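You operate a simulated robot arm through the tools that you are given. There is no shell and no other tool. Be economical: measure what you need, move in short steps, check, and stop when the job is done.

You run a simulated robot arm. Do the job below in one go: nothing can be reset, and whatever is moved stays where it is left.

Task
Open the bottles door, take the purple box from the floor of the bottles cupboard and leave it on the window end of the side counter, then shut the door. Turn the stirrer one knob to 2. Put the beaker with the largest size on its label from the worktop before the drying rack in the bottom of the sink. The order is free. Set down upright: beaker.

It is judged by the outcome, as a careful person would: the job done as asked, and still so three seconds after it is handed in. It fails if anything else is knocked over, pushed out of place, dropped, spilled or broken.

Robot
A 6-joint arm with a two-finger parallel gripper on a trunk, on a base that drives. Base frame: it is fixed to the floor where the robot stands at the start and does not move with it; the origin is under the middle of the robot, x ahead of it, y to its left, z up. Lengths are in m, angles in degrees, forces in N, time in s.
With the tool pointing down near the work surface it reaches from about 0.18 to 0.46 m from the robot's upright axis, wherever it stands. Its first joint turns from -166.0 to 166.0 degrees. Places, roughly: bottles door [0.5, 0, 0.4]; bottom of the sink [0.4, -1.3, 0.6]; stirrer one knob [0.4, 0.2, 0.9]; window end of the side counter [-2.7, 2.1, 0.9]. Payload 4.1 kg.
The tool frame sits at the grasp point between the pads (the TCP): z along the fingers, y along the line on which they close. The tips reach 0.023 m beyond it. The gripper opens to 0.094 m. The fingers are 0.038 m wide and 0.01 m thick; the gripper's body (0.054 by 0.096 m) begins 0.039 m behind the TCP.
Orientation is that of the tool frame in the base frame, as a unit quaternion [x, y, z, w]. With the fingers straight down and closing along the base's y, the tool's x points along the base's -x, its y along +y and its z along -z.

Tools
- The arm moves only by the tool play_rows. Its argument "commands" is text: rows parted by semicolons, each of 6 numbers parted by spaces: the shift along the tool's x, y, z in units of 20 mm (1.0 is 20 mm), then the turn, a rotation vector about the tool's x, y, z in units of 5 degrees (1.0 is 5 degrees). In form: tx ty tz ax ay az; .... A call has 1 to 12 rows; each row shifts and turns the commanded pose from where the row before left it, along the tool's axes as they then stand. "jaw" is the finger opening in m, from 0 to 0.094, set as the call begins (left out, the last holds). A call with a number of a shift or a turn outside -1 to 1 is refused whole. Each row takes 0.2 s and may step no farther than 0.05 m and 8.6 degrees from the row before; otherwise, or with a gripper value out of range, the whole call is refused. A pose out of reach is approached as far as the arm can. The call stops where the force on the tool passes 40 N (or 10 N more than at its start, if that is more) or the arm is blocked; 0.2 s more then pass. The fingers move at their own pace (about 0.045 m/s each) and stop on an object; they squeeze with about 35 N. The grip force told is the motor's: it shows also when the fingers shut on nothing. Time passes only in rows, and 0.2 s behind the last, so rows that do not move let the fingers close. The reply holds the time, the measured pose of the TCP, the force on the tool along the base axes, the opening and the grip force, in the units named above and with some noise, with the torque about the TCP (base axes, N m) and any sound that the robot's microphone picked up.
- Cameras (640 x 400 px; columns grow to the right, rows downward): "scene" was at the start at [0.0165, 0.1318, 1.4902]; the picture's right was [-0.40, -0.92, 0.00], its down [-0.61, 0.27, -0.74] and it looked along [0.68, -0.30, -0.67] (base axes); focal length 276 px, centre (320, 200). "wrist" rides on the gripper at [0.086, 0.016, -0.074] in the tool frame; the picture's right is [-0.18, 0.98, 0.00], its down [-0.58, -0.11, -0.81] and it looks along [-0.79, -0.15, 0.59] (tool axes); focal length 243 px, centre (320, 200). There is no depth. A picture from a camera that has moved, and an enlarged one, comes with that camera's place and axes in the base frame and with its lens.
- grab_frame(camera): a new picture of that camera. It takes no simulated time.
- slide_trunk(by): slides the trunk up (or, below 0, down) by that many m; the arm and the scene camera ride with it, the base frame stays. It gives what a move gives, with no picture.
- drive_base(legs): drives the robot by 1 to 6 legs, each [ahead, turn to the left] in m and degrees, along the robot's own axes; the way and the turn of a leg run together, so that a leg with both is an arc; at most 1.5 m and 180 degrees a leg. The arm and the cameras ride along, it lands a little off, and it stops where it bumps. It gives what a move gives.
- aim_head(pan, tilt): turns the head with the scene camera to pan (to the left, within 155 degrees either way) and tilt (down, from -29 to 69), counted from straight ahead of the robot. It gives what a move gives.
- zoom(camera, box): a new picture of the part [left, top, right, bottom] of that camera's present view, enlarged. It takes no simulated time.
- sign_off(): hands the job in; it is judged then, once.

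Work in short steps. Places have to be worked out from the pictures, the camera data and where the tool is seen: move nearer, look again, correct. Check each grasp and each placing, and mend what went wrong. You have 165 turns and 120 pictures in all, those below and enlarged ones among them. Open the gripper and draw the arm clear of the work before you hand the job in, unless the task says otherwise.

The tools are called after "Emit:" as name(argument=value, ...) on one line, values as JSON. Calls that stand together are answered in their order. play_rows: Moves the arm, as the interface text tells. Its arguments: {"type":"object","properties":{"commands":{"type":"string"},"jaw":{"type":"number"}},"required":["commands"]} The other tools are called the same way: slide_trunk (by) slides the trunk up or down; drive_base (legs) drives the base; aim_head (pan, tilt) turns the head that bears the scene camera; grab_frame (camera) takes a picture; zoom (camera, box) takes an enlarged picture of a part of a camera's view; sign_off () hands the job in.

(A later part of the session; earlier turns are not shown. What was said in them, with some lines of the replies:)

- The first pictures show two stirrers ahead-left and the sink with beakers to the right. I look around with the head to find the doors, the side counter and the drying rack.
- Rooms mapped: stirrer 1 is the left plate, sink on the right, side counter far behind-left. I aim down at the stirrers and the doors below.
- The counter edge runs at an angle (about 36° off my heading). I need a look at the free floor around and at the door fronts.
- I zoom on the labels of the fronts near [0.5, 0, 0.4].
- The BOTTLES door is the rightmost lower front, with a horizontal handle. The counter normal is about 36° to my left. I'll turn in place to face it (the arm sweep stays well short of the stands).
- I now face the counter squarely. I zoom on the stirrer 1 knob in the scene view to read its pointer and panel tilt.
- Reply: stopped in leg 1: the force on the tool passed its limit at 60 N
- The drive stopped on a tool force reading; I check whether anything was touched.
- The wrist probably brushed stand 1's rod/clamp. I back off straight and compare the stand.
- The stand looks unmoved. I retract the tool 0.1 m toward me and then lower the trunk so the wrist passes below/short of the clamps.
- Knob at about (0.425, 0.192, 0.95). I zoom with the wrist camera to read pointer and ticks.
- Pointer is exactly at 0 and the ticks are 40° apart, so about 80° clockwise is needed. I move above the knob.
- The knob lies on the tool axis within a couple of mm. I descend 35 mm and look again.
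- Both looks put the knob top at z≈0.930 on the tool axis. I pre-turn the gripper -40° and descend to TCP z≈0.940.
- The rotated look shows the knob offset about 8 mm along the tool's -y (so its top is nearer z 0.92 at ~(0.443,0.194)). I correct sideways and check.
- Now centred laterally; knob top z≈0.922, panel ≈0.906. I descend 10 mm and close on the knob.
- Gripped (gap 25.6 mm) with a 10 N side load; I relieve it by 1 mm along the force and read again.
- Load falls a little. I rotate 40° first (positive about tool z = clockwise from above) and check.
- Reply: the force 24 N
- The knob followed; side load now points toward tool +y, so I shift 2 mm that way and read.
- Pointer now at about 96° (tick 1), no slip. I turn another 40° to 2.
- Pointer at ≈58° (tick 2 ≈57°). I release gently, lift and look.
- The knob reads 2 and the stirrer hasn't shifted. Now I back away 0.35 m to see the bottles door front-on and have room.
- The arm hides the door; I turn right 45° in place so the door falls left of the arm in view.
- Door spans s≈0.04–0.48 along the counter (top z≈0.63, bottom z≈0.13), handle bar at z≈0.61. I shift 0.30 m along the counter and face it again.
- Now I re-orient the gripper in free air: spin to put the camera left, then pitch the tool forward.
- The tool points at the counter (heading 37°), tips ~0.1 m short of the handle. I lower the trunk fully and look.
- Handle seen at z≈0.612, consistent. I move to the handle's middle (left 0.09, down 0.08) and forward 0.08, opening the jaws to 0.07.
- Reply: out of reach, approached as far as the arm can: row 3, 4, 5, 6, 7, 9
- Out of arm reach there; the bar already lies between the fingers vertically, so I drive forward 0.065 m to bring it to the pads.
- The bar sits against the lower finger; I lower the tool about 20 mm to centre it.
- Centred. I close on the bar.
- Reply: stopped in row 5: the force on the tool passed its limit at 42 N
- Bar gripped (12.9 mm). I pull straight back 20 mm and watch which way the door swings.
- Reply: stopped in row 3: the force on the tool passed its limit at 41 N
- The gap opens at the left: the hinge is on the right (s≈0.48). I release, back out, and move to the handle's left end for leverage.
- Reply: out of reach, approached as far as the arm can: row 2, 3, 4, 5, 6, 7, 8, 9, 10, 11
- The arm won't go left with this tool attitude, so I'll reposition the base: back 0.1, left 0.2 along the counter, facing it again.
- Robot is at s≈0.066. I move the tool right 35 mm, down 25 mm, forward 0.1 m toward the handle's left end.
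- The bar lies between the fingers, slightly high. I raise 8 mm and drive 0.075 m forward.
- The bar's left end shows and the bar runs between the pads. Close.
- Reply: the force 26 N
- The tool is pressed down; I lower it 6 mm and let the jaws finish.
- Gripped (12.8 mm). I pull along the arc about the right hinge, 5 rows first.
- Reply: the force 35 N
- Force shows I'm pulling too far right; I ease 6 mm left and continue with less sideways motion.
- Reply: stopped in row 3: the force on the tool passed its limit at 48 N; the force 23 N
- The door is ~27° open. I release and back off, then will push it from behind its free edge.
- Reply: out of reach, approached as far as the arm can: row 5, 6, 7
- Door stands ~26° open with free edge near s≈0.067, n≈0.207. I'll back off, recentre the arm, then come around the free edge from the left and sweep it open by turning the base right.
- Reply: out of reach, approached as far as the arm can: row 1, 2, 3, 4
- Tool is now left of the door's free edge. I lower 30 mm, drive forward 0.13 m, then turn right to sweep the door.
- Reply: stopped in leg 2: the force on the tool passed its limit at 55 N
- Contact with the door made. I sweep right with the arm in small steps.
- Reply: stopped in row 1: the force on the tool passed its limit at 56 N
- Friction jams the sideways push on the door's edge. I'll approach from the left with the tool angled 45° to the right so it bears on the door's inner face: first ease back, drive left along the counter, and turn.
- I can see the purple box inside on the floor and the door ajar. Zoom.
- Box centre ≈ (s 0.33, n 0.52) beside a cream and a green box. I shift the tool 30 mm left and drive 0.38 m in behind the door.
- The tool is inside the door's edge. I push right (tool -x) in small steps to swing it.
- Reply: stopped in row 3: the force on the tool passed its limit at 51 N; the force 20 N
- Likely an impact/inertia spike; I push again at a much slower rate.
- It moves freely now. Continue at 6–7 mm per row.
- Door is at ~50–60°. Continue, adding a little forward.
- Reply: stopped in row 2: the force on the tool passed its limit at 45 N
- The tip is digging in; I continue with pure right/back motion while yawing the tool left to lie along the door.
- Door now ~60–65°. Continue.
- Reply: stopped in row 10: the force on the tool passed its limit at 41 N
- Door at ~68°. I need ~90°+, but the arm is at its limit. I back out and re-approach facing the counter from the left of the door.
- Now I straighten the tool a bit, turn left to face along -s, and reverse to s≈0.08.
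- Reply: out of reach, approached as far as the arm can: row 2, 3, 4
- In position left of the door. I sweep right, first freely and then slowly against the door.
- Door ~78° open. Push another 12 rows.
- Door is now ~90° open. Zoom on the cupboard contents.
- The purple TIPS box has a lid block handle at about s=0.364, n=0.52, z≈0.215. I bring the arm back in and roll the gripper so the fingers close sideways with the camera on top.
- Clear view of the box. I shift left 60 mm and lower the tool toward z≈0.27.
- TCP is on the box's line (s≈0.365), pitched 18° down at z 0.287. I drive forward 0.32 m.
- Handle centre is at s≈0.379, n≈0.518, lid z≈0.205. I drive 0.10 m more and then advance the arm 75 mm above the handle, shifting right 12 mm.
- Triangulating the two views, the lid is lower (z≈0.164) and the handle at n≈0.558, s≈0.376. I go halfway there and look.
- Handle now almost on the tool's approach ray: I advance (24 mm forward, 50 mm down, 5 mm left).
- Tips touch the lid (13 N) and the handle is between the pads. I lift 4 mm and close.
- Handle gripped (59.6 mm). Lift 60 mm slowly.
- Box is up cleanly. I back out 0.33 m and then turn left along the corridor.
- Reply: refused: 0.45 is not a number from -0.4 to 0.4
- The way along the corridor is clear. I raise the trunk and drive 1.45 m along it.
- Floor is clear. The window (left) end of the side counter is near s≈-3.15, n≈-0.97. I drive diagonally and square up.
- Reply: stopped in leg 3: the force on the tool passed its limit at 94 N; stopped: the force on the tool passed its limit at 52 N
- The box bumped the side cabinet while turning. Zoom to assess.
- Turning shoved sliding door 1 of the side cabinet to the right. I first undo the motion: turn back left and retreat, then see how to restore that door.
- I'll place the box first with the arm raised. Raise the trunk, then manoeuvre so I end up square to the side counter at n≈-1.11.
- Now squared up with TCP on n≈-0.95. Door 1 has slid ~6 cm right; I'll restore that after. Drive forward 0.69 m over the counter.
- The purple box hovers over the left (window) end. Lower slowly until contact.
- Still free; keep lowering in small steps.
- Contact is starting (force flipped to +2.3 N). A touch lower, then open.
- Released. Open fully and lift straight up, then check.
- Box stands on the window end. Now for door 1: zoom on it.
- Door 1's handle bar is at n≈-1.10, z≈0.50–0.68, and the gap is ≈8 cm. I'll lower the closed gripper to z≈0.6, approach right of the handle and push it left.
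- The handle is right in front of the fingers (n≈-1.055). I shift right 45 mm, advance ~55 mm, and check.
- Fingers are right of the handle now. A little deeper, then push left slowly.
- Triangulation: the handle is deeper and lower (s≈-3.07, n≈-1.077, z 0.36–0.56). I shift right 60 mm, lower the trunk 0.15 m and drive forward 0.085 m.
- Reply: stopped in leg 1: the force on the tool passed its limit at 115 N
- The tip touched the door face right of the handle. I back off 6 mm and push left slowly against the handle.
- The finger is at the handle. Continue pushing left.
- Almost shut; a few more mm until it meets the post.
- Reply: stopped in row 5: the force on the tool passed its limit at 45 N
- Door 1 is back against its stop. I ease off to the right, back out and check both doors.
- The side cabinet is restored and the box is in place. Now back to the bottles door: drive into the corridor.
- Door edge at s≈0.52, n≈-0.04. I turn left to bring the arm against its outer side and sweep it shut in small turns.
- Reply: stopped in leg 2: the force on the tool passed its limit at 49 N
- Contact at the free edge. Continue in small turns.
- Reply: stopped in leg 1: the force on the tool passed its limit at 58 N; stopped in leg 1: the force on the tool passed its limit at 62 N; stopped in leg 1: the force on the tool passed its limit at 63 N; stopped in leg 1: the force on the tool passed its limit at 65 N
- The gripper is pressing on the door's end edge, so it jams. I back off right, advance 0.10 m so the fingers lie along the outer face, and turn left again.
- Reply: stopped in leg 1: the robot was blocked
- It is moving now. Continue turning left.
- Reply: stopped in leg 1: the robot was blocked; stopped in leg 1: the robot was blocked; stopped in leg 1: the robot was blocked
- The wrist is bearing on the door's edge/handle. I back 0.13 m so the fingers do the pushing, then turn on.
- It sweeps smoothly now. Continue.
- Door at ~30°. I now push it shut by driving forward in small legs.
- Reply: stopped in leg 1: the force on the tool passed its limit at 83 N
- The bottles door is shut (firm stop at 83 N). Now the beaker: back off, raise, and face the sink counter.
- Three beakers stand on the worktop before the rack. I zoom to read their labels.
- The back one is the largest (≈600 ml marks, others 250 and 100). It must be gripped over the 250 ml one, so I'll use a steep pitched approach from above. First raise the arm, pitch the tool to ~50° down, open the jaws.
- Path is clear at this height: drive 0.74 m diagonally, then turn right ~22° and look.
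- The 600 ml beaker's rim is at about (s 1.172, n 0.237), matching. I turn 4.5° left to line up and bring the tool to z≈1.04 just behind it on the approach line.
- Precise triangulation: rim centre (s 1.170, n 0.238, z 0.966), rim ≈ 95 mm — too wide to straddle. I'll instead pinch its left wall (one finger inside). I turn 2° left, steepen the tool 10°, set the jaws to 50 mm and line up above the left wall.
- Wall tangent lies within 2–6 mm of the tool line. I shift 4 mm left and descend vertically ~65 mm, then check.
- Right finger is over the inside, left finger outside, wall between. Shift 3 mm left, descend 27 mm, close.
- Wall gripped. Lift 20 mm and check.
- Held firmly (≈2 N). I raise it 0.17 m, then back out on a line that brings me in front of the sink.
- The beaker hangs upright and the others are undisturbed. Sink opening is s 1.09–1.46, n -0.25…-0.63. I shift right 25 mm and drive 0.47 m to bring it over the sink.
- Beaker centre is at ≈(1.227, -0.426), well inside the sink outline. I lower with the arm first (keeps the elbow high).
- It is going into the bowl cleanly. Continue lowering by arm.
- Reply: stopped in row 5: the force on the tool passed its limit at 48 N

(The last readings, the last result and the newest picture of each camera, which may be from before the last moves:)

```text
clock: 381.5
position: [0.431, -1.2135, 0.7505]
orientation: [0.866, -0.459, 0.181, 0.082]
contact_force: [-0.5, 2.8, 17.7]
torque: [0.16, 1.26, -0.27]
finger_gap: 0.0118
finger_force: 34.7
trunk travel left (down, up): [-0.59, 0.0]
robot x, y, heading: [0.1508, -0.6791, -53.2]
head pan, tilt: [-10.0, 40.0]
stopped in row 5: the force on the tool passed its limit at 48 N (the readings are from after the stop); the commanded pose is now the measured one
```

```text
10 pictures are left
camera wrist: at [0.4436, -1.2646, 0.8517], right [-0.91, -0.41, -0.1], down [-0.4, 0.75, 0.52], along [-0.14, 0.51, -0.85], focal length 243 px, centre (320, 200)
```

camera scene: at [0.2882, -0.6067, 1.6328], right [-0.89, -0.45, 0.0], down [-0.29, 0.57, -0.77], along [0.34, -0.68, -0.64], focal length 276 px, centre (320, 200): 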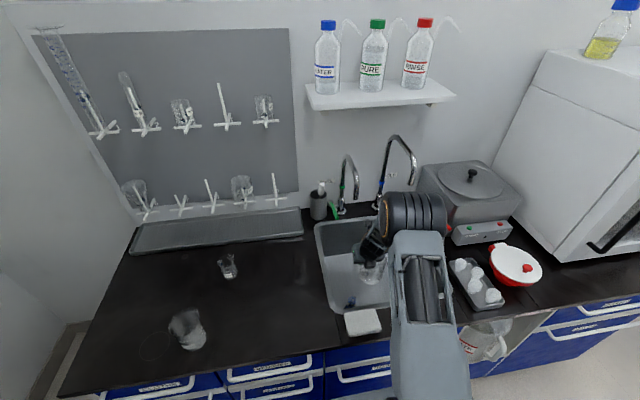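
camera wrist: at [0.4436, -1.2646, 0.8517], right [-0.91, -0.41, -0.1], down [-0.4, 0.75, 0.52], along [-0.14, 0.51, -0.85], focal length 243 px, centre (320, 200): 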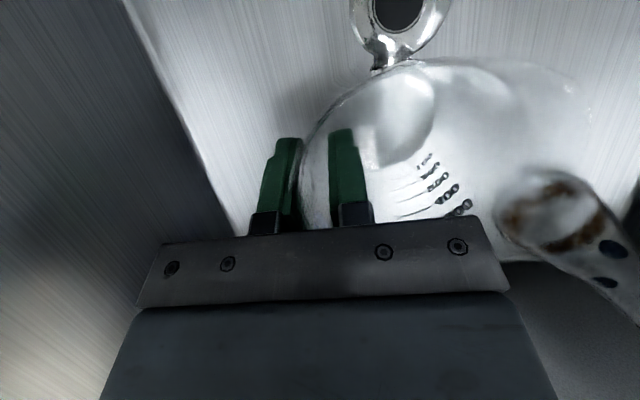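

Contact at z 0.7505. There's another object in the sink at front; I zoom in to see whether the beaker rests on the bottom and clear of it.

Emit:
zoom(camera="scene", box=[305, 205, 405, 325])

```text
3.33 times, centred on (355, 265) of scene
camera zoom: at [0.2869, -0.6043, 1.6328], right [-0.89, -0.45, 0.0], down [-0.29, 0.57, -0.77], along [0.35, -0.68, -0.64], focal length 919 px, centre (203, -17)
```

zoom: 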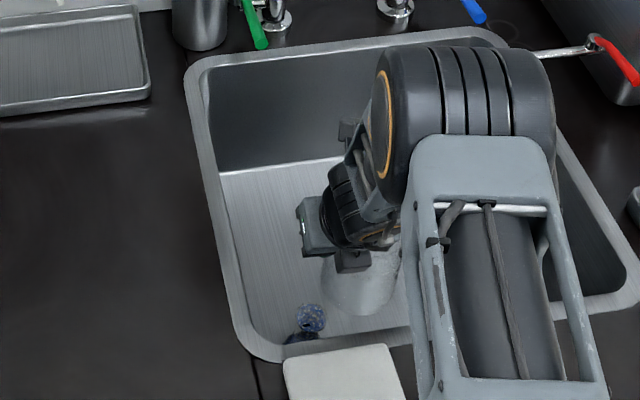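

Emit:
zoom(camera="wrist", box=[300, 60, 640, 300])

```text
1.67 times, centred on (470, 180) of wrist
camera zoom: at [0.4436, -1.2646, 0.8517], right [-0.91, -0.41, -0.1], down [-0.4, 0.75, 0.52], along [-0.14, 0.51, -0.85], focal length 404 px, centre (70, 233)
```

zoom: 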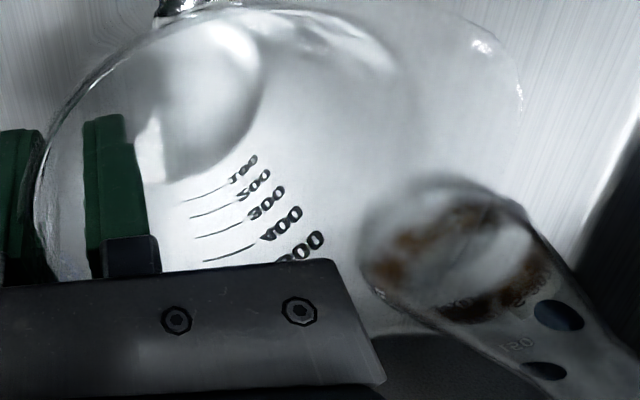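

Contact geometry puts the bottom at z≈0.63 (sink floor), and the stained vessel stands ~0.1 m off, not under it. I release gently.

Emit:
play_rows(commands="0 0 0 0 0 0;0 0 0 0 0 0;0 0 0 0 0 0;0 0 0 0 0 0", jaw=0.045)

Emit:
grab_frame(camera="wrist")

```text
clock: 382.5
position: [0.4297, -1.2122, 0.7484]
orientation: [0.866, -0.459, 0.181, 0.08]
contact_force: [3.2, 1.4, 31.4]
torque: [0.55, 1.35, -0.06]
finger_gap: 0.0449
finger_force: 0.0
trunk travel left (down, up): [-0.59, 0.0]
robot x, y, heading: [0.1524, -0.6745, -52.9]
head pan, tilt: [-10.0, 40.0]
```

```text
7 pictures are left
camera wrist: at [0.4434, -1.2636, 0.8511], right [-0.9, -0.41, -0.1], down [-0.4, 0.75, 0.52], along [-0.14, 0.51, -0.85], focal length 243 px, centre (320, 200)
```

wrist: 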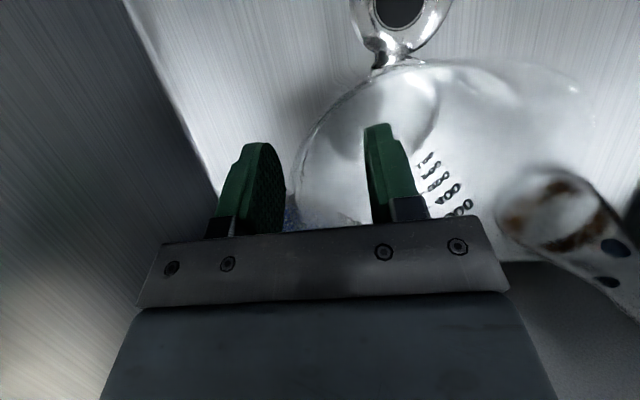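

Fingers are open but the palm rests on the rim; I lift straight up.

Emit:
play_rows(commands="0.1 0 -0.25 0 0 0;0.18 0 -0.45 0 0 0;0.35 0 -0.87 0 0 0;0.35 0 -0.87 0 0 0;0.35 0 -0.87 0 0 0;0.35 0 -0.87 0 0 0;0.35 0 -0.87 0 0 0;0.35 0 -0.87 0 0 0;0 0 0 0 0 0")

Emit:
grab_frame(camera="wrist")

```text
clock: 384.5
position: [0.4266, -1.2144, 0.8752]
orientation: [0.866, -0.46, 0.178, 0.079]
contact_force: [-0.4, 0.2, 0.4]
torque: [0.0, -0.03, 0.0]
finger_gap: 0.0449
finger_force: 0.0
trunk travel left (down, up): [-0.59, 0.0]
robot x, y, heading: [0.1503, -0.6737, -53.2]
head pan, tilt: [-10.0, 40.0]
```

```text
6 pictures are left
camera wrist: at [0.4401, -1.2657, 0.9765], right [-0.91, -0.41, -0.1], down [-0.4, 0.75, 0.53], along [-0.14, 0.51, -0.85], focal length 243 px, centre (320, 200)
```

wrist: 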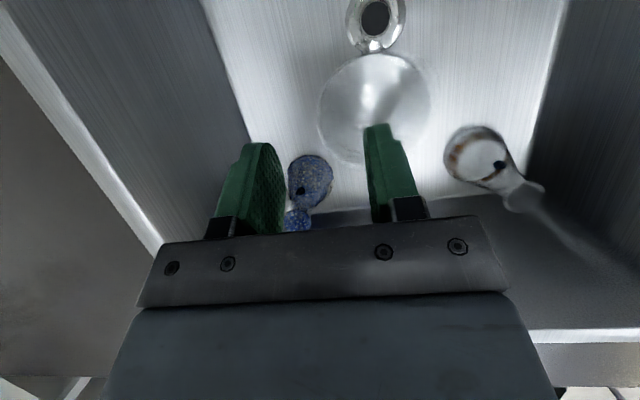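

The beaker stands upright on the sink floor between the two flasks. I raise fully and back away.

Emit:
play_rows(commands="0.35 0 -0.87 0 0 0;0.35 0 -0.87 0 0 0;0.35 0 -0.87 0 0 0;0.35 0 -0.87 0 0 0;0.35 0 -0.87 0 0 0;0.35 0 -0.87 0 0 0;0.35 0 -0.87 0 0 0;0.35 0 -0.87 0 0 0;0.35 0 -0.87 0 0 0;0.35 0 -0.87 0 0 0;0.35 0 -0.87 0 0 0;0.35 0 -0.87 0 0 0")

Emit:
drive_base(legs=[[-0.45, 0]])

Emit:
aim_head(pan=5, tilt=40)

Emit:
grab_frame(camera="scene")

Emit:
zoom(camera="scene", box=[330, 140, 490, 260])

```text
clock: 387.1
position: [0.4203, -1.2139, 1.099]
orientation: [0.866, -0.46, 0.179, 0.078]
contact_force: [0.3, -0.3, 1.1]
torque: [0.0, 0.01, 0.02]
finger_gap: 0.0452
finger_force: 0.0
trunk travel left (down, up): [-0.59, 0.0]
robot x, y, heading: [0.1533, -0.6745, -53.2]
head pan, tilt: [-10.0, 40.0]
```

```text
clock: 389.8
position: [0.1537, -0.8553, 1.0996]
orientation: [0.867, -0.458, 0.18, 0.079]
contact_force: [-0.3, 0.0, -0.1]
torque: [-0.02, 0.0, -0.01]
finger_gap: 0.0449
finger_force: 0.1
trunk travel left (down, up): [-0.59, 0.0]
robot x, y, heading: [-0.1135, -0.3197, -52.9]
head pan, tilt: [-10.0, 40.0]
```

```text
clock: 390.6
position: [0.1547, -0.8552, 1.0987]
orientation: [0.867, -0.459, 0.178, 0.079]
contact_force: [-0.5, -0.5, 0.3]
torque: [0.03, -0.03, 0.01]
finger_gap: 0.0453
finger_force: 0.0
trunk travel left (down, up): [-0.59, 0.0]
robot x, y, heading: [-0.116, -0.3216, -52.8]
head pan, tilt: [5.0, 40.0]
```

```text
5 pictures are left
camera scene: at [0.0378, -0.2357, 1.6328], right [-0.74, -0.67, 0.0], down [-0.43, 0.48, -0.77], along [0.51, -0.57, -0.64], focal length 276 px, centre (320, 200)
```

scene: 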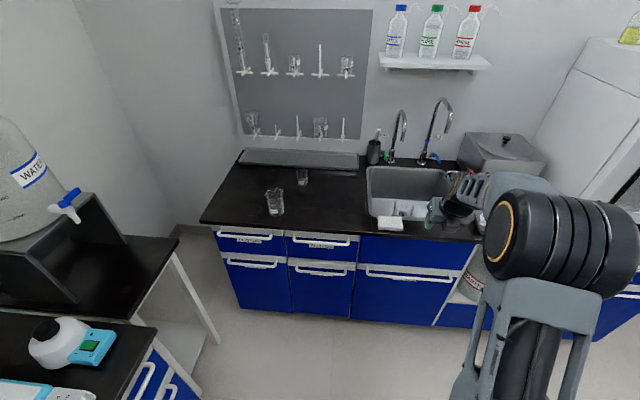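

```text
3.33 times, centred on (410, 200) of scene
camera zoom: at [0.0378, -0.2357, 1.6328], right [-0.74, -0.67, 0.0], down [-0.43, 0.48, -0.77], along [0.51, -0.57, -0.64], focal length 919 px, centre (20, 200)
```

zoom: 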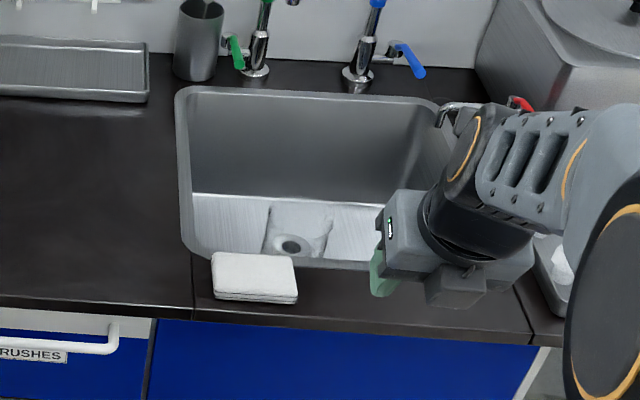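

The beaker stands in the sink and the others are in place. Last check: the bottles door and the stirrer.

Emit:
aim_head(pan=70, tilt=50)

Emit:
grab_frame(camera="scene")

```text
clock: 392.0
position: [0.1539, -0.8565, 1.0989]
orientation: [0.867, -0.458, 0.18, 0.079]
contact_force: [0.9, -0.7, -0.7]
torque: [0.0, 0.01, -0.02]
finger_gap: 0.0451
finger_force: 0.1
trunk travel left (down, up): [-0.59, 0.0]
robot x, y, heading: [-0.1145, -0.3194, -53.1]
head pan, tilt: [70.0, 50.0]
```

```text
3 pictures are left
camera scene: at [0.0546, -0.15, 1.6186], right [0.29, -0.96, 0.0], down [-0.73, -0.22, -0.64], along [0.61, 0.19, -0.77], focal length 276 px, centre (320, 200)
```

scene: 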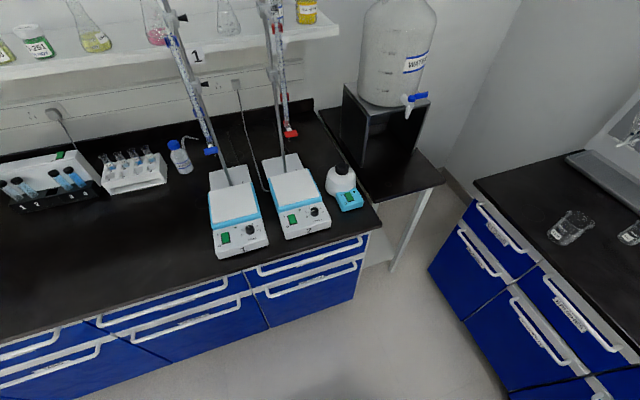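

Emit:
zoom(camera="scene", box=[200, 200, 380, 330])

```text
3.08 times, centred on (290, 265) of scene
camera zoom: at [0.0546, -0.15, 1.6186], right [0.29, -0.96, 0.0], down [-0.73, -0.22, -0.64], along [0.61, 0.19, -0.77], focal length 848 px, centre (412, 0)
```

zoom: 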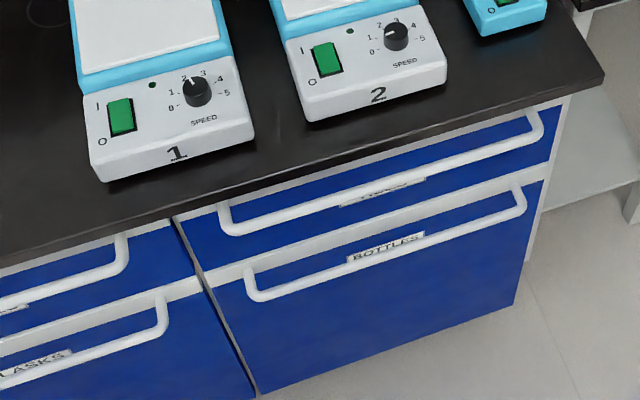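

The door is shut, stirrer one reads 2, the box and the beaker are in place, and the arm is clear with the gripper open. I hand in.

Emit:
sign_off()

```text
The job is handed in.
```

I finished all three parts of the job and handed it in, but I knocked a side-cabinet door out of place along the way and had to put it back.

- **Box:** the purple box is on the window end of the side counter, and the bottles door is shut.
- **Stirrer one:** the knob points at 2.
- **Beaker:** the largest beaker, which looks like the 600 ml, is standing upright in the bottom of the sink.
- **Side cabinet:** while carrying the box I pushed sliding door 1 under the side counter about 8 to 10 cm to the right. I slid it back until it met its stop.
- **Burette stand:** near the start the arm probably brushed stand 1 at the stirrers. It looked unmoved when I checked.
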